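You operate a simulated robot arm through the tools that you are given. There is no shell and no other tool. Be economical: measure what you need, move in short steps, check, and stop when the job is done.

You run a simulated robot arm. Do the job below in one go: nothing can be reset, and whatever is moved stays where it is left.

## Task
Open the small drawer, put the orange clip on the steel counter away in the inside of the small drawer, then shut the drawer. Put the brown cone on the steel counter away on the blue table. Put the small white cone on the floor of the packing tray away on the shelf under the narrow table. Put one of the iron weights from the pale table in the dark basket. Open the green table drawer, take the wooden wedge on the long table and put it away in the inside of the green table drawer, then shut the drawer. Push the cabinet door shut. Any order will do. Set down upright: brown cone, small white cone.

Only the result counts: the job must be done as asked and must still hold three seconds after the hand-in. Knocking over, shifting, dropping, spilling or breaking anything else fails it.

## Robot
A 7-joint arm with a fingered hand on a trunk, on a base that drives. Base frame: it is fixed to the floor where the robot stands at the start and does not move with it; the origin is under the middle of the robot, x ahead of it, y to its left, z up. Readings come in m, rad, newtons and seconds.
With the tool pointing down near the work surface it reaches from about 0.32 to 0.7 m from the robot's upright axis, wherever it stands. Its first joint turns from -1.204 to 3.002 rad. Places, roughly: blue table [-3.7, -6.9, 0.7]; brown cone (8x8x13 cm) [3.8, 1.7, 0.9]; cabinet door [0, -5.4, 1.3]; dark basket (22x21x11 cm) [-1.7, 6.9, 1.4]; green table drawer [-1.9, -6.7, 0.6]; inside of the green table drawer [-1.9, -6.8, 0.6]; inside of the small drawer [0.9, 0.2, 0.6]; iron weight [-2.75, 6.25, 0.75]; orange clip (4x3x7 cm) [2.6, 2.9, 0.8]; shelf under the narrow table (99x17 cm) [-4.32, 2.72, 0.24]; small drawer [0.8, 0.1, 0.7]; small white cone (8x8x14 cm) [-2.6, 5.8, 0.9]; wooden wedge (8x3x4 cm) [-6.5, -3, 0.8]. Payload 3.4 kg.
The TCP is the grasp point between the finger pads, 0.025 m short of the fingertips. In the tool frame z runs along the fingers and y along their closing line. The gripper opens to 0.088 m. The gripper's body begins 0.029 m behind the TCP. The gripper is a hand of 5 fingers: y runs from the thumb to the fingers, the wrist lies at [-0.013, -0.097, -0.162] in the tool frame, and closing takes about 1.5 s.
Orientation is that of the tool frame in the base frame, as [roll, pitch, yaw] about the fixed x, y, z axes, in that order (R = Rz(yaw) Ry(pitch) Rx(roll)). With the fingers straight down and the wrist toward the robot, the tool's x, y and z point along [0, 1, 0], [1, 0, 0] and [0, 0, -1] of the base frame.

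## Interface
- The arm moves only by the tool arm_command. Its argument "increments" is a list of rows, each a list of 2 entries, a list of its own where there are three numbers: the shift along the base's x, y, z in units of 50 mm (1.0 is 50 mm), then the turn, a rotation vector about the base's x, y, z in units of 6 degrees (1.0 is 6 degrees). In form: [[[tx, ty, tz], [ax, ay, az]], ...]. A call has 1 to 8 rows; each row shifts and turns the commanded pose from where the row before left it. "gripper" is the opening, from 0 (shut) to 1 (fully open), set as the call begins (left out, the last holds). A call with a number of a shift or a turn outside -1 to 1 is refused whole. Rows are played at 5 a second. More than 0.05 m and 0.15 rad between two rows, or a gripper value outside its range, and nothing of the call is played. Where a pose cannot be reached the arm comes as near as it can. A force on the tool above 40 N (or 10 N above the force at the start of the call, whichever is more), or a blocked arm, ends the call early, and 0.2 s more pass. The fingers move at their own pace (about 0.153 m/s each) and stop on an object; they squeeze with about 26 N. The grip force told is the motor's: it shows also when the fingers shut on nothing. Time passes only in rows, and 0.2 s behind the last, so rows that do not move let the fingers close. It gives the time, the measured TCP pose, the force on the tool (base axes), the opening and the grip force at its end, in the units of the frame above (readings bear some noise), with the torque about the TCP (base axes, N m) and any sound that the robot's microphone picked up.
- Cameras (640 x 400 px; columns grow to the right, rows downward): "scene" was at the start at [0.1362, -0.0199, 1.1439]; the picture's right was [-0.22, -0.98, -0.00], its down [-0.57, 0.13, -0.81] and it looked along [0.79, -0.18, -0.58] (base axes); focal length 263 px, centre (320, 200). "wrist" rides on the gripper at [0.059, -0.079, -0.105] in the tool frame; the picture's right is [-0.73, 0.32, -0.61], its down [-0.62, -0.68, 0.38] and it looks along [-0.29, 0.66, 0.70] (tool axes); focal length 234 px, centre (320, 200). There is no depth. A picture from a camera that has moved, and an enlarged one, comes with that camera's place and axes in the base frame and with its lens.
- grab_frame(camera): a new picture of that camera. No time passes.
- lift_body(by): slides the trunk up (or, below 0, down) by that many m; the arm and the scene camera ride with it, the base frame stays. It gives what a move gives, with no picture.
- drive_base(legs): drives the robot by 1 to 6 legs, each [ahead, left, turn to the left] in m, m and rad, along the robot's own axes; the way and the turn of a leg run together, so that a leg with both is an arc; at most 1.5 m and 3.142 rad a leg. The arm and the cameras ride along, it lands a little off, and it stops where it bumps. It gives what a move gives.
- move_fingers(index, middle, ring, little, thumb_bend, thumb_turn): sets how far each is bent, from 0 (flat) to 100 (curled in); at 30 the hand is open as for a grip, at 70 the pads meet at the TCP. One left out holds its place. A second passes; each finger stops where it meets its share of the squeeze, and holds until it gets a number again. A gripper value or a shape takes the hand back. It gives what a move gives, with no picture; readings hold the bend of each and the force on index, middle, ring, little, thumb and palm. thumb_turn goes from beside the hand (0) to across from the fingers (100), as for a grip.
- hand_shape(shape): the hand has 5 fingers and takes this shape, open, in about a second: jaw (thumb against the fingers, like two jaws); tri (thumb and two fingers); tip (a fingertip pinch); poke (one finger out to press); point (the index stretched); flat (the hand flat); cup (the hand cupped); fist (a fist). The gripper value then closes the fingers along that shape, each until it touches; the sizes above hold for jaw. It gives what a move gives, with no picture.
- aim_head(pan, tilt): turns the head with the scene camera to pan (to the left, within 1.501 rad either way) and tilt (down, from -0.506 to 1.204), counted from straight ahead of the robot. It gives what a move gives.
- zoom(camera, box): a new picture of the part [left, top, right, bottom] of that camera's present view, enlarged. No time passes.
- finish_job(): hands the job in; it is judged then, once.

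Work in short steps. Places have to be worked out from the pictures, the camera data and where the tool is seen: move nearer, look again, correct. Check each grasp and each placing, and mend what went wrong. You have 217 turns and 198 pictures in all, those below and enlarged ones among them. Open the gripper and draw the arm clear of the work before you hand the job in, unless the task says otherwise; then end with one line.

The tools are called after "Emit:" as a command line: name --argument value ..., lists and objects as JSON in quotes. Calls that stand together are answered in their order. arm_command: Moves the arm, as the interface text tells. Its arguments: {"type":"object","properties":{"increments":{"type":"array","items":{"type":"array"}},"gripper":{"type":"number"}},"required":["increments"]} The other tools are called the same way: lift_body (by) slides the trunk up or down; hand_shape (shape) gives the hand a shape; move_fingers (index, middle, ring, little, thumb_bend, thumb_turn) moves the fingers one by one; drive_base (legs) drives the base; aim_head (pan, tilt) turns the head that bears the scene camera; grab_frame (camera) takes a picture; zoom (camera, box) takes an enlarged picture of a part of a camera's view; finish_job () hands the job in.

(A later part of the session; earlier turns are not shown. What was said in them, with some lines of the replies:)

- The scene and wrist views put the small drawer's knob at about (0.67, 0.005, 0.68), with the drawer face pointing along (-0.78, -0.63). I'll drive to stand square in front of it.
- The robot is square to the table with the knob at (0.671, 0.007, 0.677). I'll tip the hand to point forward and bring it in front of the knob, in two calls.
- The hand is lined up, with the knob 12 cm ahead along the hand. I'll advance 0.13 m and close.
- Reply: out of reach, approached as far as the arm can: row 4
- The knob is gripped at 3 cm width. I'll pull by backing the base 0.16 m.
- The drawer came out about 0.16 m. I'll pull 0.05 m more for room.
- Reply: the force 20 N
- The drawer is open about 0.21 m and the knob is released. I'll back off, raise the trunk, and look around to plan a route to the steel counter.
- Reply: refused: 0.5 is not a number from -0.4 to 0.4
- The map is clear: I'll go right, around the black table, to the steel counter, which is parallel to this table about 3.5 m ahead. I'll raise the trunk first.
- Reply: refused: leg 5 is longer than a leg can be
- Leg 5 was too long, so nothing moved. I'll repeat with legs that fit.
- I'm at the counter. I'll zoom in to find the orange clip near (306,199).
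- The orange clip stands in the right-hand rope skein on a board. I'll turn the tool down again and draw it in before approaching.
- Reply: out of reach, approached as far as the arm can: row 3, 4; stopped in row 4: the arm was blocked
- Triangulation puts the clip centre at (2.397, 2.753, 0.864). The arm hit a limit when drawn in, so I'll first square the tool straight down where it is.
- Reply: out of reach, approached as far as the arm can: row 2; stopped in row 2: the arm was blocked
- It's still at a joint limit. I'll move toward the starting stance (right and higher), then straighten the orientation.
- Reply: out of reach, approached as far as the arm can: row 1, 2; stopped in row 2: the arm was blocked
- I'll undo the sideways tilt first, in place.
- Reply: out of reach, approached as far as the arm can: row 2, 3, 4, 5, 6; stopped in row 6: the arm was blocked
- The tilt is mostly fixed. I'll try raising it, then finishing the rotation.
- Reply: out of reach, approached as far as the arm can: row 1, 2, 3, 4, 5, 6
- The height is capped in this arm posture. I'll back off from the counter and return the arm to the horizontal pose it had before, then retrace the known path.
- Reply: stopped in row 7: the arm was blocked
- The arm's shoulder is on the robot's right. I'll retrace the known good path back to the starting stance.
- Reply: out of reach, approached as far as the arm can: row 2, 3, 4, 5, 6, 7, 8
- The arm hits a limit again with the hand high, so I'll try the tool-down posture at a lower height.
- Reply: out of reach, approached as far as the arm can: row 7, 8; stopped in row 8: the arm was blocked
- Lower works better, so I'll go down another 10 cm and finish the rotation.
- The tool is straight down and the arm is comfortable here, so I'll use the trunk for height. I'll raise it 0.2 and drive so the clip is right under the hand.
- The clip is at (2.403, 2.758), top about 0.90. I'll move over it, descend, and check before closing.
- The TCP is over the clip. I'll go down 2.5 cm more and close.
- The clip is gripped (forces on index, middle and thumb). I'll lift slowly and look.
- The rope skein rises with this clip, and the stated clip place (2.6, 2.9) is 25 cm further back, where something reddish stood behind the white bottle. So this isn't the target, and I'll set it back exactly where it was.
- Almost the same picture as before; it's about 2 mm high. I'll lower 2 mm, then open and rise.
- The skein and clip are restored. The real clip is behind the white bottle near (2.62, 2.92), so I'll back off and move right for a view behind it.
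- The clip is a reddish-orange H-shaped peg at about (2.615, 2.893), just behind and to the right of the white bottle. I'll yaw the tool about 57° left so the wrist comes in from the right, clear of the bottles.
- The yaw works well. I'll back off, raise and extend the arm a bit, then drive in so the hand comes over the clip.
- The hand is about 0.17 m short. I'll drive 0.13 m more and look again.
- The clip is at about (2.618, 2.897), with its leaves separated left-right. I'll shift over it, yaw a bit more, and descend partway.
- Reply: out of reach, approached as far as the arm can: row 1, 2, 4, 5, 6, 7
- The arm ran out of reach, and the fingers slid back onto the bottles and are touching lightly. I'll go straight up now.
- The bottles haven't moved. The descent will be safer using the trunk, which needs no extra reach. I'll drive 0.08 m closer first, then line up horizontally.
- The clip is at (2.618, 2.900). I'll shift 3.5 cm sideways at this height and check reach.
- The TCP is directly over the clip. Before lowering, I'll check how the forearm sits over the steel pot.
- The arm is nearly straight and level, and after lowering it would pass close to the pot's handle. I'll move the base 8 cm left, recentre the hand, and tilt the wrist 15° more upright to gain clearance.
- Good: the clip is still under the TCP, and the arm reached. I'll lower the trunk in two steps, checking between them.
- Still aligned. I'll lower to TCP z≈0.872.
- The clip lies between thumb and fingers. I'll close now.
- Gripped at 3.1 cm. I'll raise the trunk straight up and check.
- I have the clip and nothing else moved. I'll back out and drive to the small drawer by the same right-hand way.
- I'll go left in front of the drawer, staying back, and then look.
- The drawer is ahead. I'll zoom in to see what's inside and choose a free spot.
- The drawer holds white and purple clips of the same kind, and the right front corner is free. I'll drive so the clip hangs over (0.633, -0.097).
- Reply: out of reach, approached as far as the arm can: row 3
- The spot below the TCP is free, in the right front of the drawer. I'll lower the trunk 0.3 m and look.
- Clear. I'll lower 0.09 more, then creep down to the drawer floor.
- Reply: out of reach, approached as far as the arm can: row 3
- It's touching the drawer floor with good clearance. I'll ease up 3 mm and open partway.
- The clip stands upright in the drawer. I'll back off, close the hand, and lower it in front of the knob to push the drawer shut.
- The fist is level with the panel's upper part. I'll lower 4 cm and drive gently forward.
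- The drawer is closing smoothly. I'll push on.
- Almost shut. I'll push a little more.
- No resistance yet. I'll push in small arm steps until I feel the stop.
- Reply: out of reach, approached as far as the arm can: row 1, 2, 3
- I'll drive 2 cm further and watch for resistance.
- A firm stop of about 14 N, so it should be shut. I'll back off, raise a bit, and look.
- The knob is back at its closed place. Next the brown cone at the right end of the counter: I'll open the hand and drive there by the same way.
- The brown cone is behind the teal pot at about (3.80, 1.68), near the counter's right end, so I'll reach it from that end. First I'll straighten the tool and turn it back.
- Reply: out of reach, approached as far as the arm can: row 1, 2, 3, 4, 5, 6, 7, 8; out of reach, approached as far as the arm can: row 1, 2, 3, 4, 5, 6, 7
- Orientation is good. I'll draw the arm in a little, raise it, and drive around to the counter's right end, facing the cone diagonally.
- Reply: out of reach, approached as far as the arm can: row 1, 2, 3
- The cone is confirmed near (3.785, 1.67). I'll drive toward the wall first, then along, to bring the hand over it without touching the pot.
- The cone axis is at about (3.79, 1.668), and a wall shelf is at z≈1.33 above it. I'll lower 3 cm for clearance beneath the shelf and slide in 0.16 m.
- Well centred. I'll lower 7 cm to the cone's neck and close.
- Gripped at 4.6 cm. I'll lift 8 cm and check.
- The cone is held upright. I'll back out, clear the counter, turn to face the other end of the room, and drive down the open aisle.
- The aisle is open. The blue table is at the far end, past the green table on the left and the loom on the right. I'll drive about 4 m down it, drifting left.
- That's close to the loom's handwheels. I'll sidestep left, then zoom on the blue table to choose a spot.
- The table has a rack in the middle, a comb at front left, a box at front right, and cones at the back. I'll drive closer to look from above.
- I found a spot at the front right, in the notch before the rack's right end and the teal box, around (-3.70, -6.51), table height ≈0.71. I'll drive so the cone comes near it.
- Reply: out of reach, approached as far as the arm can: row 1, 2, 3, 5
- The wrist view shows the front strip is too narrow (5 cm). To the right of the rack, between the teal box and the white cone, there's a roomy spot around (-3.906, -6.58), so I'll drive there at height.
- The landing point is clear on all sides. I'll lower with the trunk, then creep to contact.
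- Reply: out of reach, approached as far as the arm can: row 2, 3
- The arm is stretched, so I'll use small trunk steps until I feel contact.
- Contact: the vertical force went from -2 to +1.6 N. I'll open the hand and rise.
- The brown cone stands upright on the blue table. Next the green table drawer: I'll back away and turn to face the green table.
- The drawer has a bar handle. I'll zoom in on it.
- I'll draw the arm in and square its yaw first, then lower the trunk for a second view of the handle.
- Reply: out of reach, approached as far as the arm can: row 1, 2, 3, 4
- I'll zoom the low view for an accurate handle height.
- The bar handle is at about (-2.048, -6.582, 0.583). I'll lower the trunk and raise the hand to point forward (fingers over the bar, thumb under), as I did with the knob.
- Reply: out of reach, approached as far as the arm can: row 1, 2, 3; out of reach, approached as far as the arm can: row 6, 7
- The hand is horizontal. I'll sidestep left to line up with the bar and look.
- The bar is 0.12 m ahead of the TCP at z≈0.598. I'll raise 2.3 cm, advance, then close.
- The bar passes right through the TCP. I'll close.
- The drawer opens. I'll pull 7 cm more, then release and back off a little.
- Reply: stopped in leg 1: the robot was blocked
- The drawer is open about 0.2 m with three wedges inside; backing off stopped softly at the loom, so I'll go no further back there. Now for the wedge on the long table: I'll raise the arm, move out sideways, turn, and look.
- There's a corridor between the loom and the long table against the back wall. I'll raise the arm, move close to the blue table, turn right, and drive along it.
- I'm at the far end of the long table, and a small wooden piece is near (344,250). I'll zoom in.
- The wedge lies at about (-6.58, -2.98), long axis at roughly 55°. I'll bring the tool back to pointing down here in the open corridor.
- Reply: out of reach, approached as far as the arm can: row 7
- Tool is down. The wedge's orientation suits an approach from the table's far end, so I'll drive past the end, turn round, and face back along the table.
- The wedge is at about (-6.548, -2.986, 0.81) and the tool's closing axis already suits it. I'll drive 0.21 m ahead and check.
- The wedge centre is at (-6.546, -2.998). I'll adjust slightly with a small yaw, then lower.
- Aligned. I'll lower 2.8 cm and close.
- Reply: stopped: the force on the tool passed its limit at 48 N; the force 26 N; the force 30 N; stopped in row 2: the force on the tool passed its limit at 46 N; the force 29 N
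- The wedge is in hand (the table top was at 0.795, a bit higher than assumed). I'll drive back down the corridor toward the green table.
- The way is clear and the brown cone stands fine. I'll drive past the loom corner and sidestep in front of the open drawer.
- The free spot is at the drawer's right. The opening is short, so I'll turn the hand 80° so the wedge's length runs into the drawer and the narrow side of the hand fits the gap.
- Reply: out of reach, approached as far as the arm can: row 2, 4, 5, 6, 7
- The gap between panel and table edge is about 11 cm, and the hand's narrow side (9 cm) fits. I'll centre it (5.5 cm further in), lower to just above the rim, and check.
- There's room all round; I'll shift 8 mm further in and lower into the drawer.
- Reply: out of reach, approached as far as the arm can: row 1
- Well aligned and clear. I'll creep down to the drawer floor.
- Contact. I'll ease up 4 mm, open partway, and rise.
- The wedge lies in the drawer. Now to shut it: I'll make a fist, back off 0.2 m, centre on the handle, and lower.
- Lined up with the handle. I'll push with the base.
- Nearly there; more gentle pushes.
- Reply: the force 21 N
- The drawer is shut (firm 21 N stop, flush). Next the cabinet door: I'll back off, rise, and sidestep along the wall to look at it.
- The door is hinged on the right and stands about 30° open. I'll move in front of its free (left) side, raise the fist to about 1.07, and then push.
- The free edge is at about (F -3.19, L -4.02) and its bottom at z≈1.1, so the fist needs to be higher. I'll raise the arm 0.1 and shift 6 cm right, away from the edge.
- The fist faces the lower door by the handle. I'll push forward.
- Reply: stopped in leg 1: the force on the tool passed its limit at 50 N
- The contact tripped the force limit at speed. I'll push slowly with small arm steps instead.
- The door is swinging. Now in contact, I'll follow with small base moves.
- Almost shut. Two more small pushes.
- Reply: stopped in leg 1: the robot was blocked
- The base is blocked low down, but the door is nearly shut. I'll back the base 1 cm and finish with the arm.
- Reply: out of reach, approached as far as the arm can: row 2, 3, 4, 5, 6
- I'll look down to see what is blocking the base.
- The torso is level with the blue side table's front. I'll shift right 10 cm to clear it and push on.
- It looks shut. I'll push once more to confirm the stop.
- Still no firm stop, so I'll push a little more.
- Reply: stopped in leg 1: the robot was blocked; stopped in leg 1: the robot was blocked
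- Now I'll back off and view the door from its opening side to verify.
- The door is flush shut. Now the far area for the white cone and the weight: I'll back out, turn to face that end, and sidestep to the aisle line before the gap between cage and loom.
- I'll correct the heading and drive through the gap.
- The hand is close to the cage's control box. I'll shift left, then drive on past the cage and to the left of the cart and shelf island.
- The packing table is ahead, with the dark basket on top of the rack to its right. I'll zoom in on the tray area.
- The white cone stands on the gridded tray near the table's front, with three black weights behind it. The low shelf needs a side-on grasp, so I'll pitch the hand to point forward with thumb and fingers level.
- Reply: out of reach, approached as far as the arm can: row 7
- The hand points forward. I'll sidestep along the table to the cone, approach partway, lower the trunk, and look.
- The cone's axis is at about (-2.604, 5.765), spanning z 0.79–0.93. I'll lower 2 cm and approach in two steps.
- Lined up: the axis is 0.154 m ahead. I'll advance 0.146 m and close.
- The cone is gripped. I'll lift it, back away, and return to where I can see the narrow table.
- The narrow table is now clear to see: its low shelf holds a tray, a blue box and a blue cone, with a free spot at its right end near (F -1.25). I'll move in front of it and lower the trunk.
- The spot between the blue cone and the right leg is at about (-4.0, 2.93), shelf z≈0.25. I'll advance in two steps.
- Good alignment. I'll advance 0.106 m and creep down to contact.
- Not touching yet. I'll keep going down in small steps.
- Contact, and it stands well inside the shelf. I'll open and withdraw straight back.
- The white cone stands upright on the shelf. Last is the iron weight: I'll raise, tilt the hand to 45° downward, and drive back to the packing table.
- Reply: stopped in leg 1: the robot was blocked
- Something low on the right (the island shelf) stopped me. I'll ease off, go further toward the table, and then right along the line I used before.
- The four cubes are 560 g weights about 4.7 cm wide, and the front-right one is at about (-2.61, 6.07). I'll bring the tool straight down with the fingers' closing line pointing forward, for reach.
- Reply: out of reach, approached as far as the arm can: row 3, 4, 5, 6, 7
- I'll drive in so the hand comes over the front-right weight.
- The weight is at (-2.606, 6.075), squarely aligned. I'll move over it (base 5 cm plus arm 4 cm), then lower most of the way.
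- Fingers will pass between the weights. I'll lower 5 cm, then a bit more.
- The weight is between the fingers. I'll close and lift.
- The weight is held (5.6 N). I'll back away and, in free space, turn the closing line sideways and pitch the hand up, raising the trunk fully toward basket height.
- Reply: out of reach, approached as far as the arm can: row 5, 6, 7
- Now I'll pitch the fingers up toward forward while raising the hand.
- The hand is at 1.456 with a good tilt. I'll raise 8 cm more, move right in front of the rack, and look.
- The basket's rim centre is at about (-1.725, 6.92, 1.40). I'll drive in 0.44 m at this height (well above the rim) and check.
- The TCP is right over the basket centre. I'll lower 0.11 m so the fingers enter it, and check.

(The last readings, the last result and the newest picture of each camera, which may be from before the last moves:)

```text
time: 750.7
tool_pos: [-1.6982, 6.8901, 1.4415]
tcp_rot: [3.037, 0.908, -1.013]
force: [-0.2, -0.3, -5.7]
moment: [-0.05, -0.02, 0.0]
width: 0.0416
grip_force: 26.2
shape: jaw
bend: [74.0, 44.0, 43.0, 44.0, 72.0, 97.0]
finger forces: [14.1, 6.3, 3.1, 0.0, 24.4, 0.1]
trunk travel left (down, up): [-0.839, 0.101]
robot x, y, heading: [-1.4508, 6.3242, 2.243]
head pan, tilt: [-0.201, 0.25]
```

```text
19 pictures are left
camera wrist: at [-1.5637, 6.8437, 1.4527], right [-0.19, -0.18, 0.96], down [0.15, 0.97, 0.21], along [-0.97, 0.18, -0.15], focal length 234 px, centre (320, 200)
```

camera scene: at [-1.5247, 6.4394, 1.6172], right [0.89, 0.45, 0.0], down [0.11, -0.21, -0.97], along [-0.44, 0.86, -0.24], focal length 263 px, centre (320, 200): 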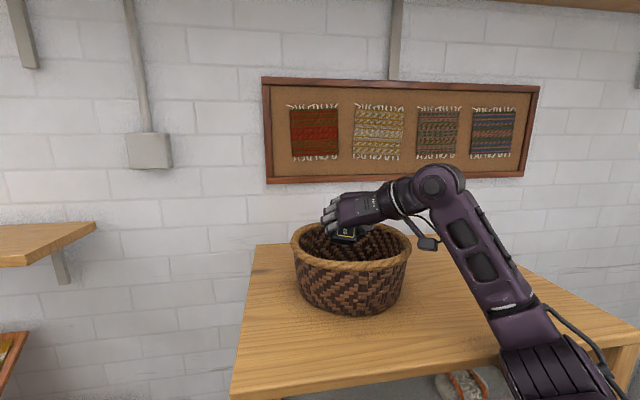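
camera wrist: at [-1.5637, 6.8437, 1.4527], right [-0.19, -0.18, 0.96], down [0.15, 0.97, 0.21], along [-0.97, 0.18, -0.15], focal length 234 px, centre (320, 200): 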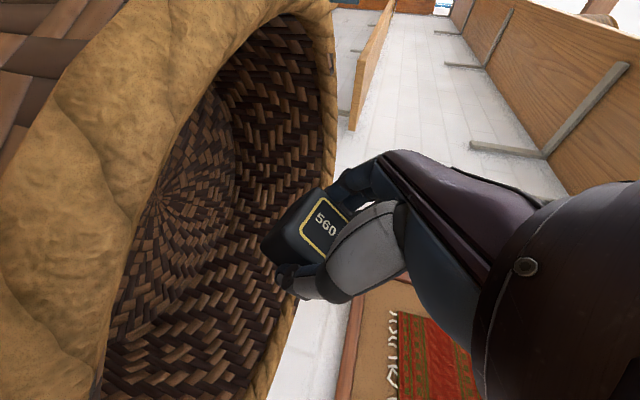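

The weight is inside the rim. I'll lower 2.5 cm more and release.

Emit:
lift_body --by -0.025

Emit:
arm_command --increments '[[[0, 0, 0], [0, 0, 0]], [[0, 0, 0], [0, 0, 0]], [[0, 0, 0], [0, 0, 0]], [[0, 0, 0], [0, 0, 0]], [[0, 0, 0], [0, 0, 0]]]' --gripper 0.9

Emit:
lift_body --by 0.12

Emit:
grab_frame --camera "wrist"

Emit:
grab_frame --camera "scene"

```text
time: 751.5
tool_pos: [-1.6983, 6.8899, 1.4173]
tcp_rot: [3.035, 0.912, -1.015]
force: [-0.6, -0.4, -6.5]
moment: [-0.02, -0.06, 0.0]
width: 0.042
grip_force: 25.7
shape: jaw
bend: [74.0, 44.0, 43.0, 44.0, 72.0, 97.0]
finger forces: [14.2, 6.4, 3.1, 0.0, 24.5, 0.0]
trunk travel left (down, up): [-0.814, 0.126]
robot x, y, heading: [-1.456, 6.3243, 2.247]
head pan, tilt: [-0.201, 0.25]
```

```text
time: 752.6
tool_pos: [-1.6991, 6.8897, 1.4181]
tcp_rot: [3.037, 0.913, -1.013]
force: [-0.3, 0.7, 0.0]
moment: [0.03, 0.0, 0.0]
width: 0.079
grip_force: 0.1
shape: jaw
bend: [30.0, 32.0, 30.0, 31.0, 34.0, 98.0]
finger forces: [0.0, 0.0, 0.0, 0.0, 0.1, 0.0]
trunk travel left (down, up): [-0.814, 0.126]
robot x, y, heading: [-1.4586, 6.3294, 2.245]
head pan, tilt: [-0.201, 0.25]
```

```text
time: 754.1
tool_pos: [-1.7016, 6.8979, 1.5351]
tcp_rot: [3.035, 0.906, -1.014]
force: [-1.3, 0.3, -0.1]
moment: [0.0, -0.02, 0.0]
width: 0.0791
grip_force: 0.0
shape: jaw
bend: [30.0, 32.0, 30.0, 31.0, 34.0, 98.0]
finger forces: [0.0, 0.0, 0.0, 0.0, 0.0, 0.1]
trunk travel left (down, up): [-0.934, 0.006]
robot x, y, heading: [-1.4561, 6.3256, 2.247]
head pan, tilt: [-0.201, 0.25]
```

```text
18 pictures are left
camera wrist: at [-1.5664, 6.8507, 1.5457], right [-0.19, -0.18, 0.97], down [0.15, 0.97, 0.21], along [-0.97, 0.18, -0.16], focal length 234 px, centre (320, 200)
```

wrist: 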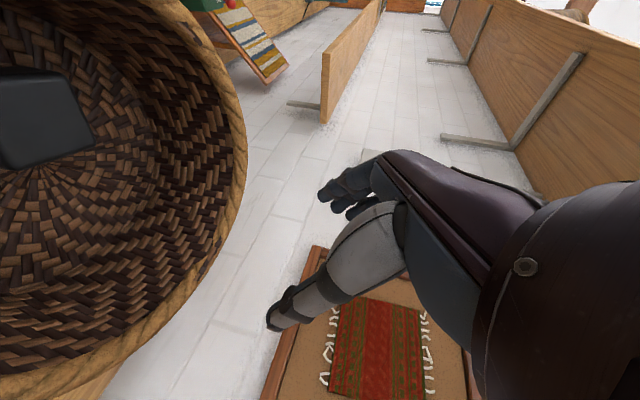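

```text
17 pictures are left
camera scene: at [-1.5276, 6.4474, 1.7118], right [0.89, 0.46, 0.0], down [0.11, -0.22, -0.97], along [-0.44, 0.86, -0.25], focal length 263 px, centre (320, 200)
```

scene: 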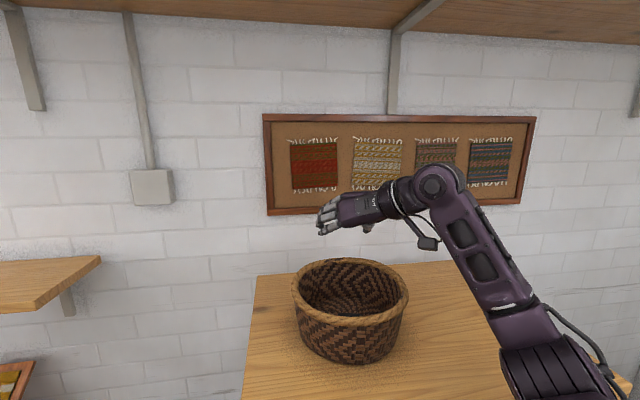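

The weight is in the basket, the basket hasn't moved, and all the jobs are done. I'll back the arm clear of the rack.

Emit:
drive_base --legs '[[-0.7, 0, 0]]'

Emit:
grab_frame --camera "scene"

```text
time: 758.0
tool_pos: [-1.2654, 6.3505, 1.533]
tcp_rot: [3.034, 0.905, -1.011]
force: [0.7, -0.4, 0.6]
moment: [-0.02, 0.0, 0.02]
width: 0.079
grip_force: 0.0
shape: jaw
bend: [30.0, 32.0, 30.0, 31.0, 34.0, 98.0]
finger forces: [0.0, 0.0, 0.0, 0.0, 0.0, 0.0]
trunk travel left (down, up): [-0.934, 0.006]
robot x, y, heading: [-1.013, 5.78, 2.248]
head pan, tilt: [-0.201, 0.25]
```

```text
16 pictures are left
camera scene: at [-1.0902, 5.8999, 1.7116], right [0.89, 0.46, 0.0], down [0.11, -0.22, -0.97], along [-0.44, 0.86, -0.25], focal length 263 px, centre (320, 200)
```

scene: 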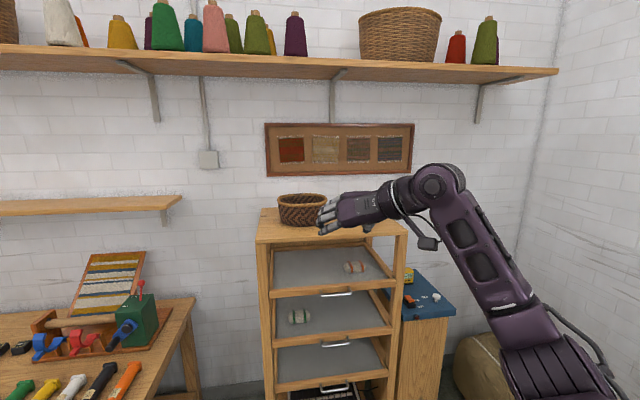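

Everything is in place, the hand is open, and the arm is clear. I'm handing the job in.

Emit:
finish_job

```text
The job is handed in.
```

I handed the job in with all six parts done, each checked by camera at the time: clip in the small drawer and wedge in the green table drawer (both shut), brown cone upright on the blue table, white cone upright on the shelf, one weight in the basket, cabinet door shut. On the way I lifted the wrong orange clip, with its rope skein, and set it back in place; my fingers brushed the bottles; and the base bumped the loom, the blue side table and the island shelf. The bottles and skein looked unmoved, and I saw no sign that the bumped furniture shifted, though I did not check it closely.
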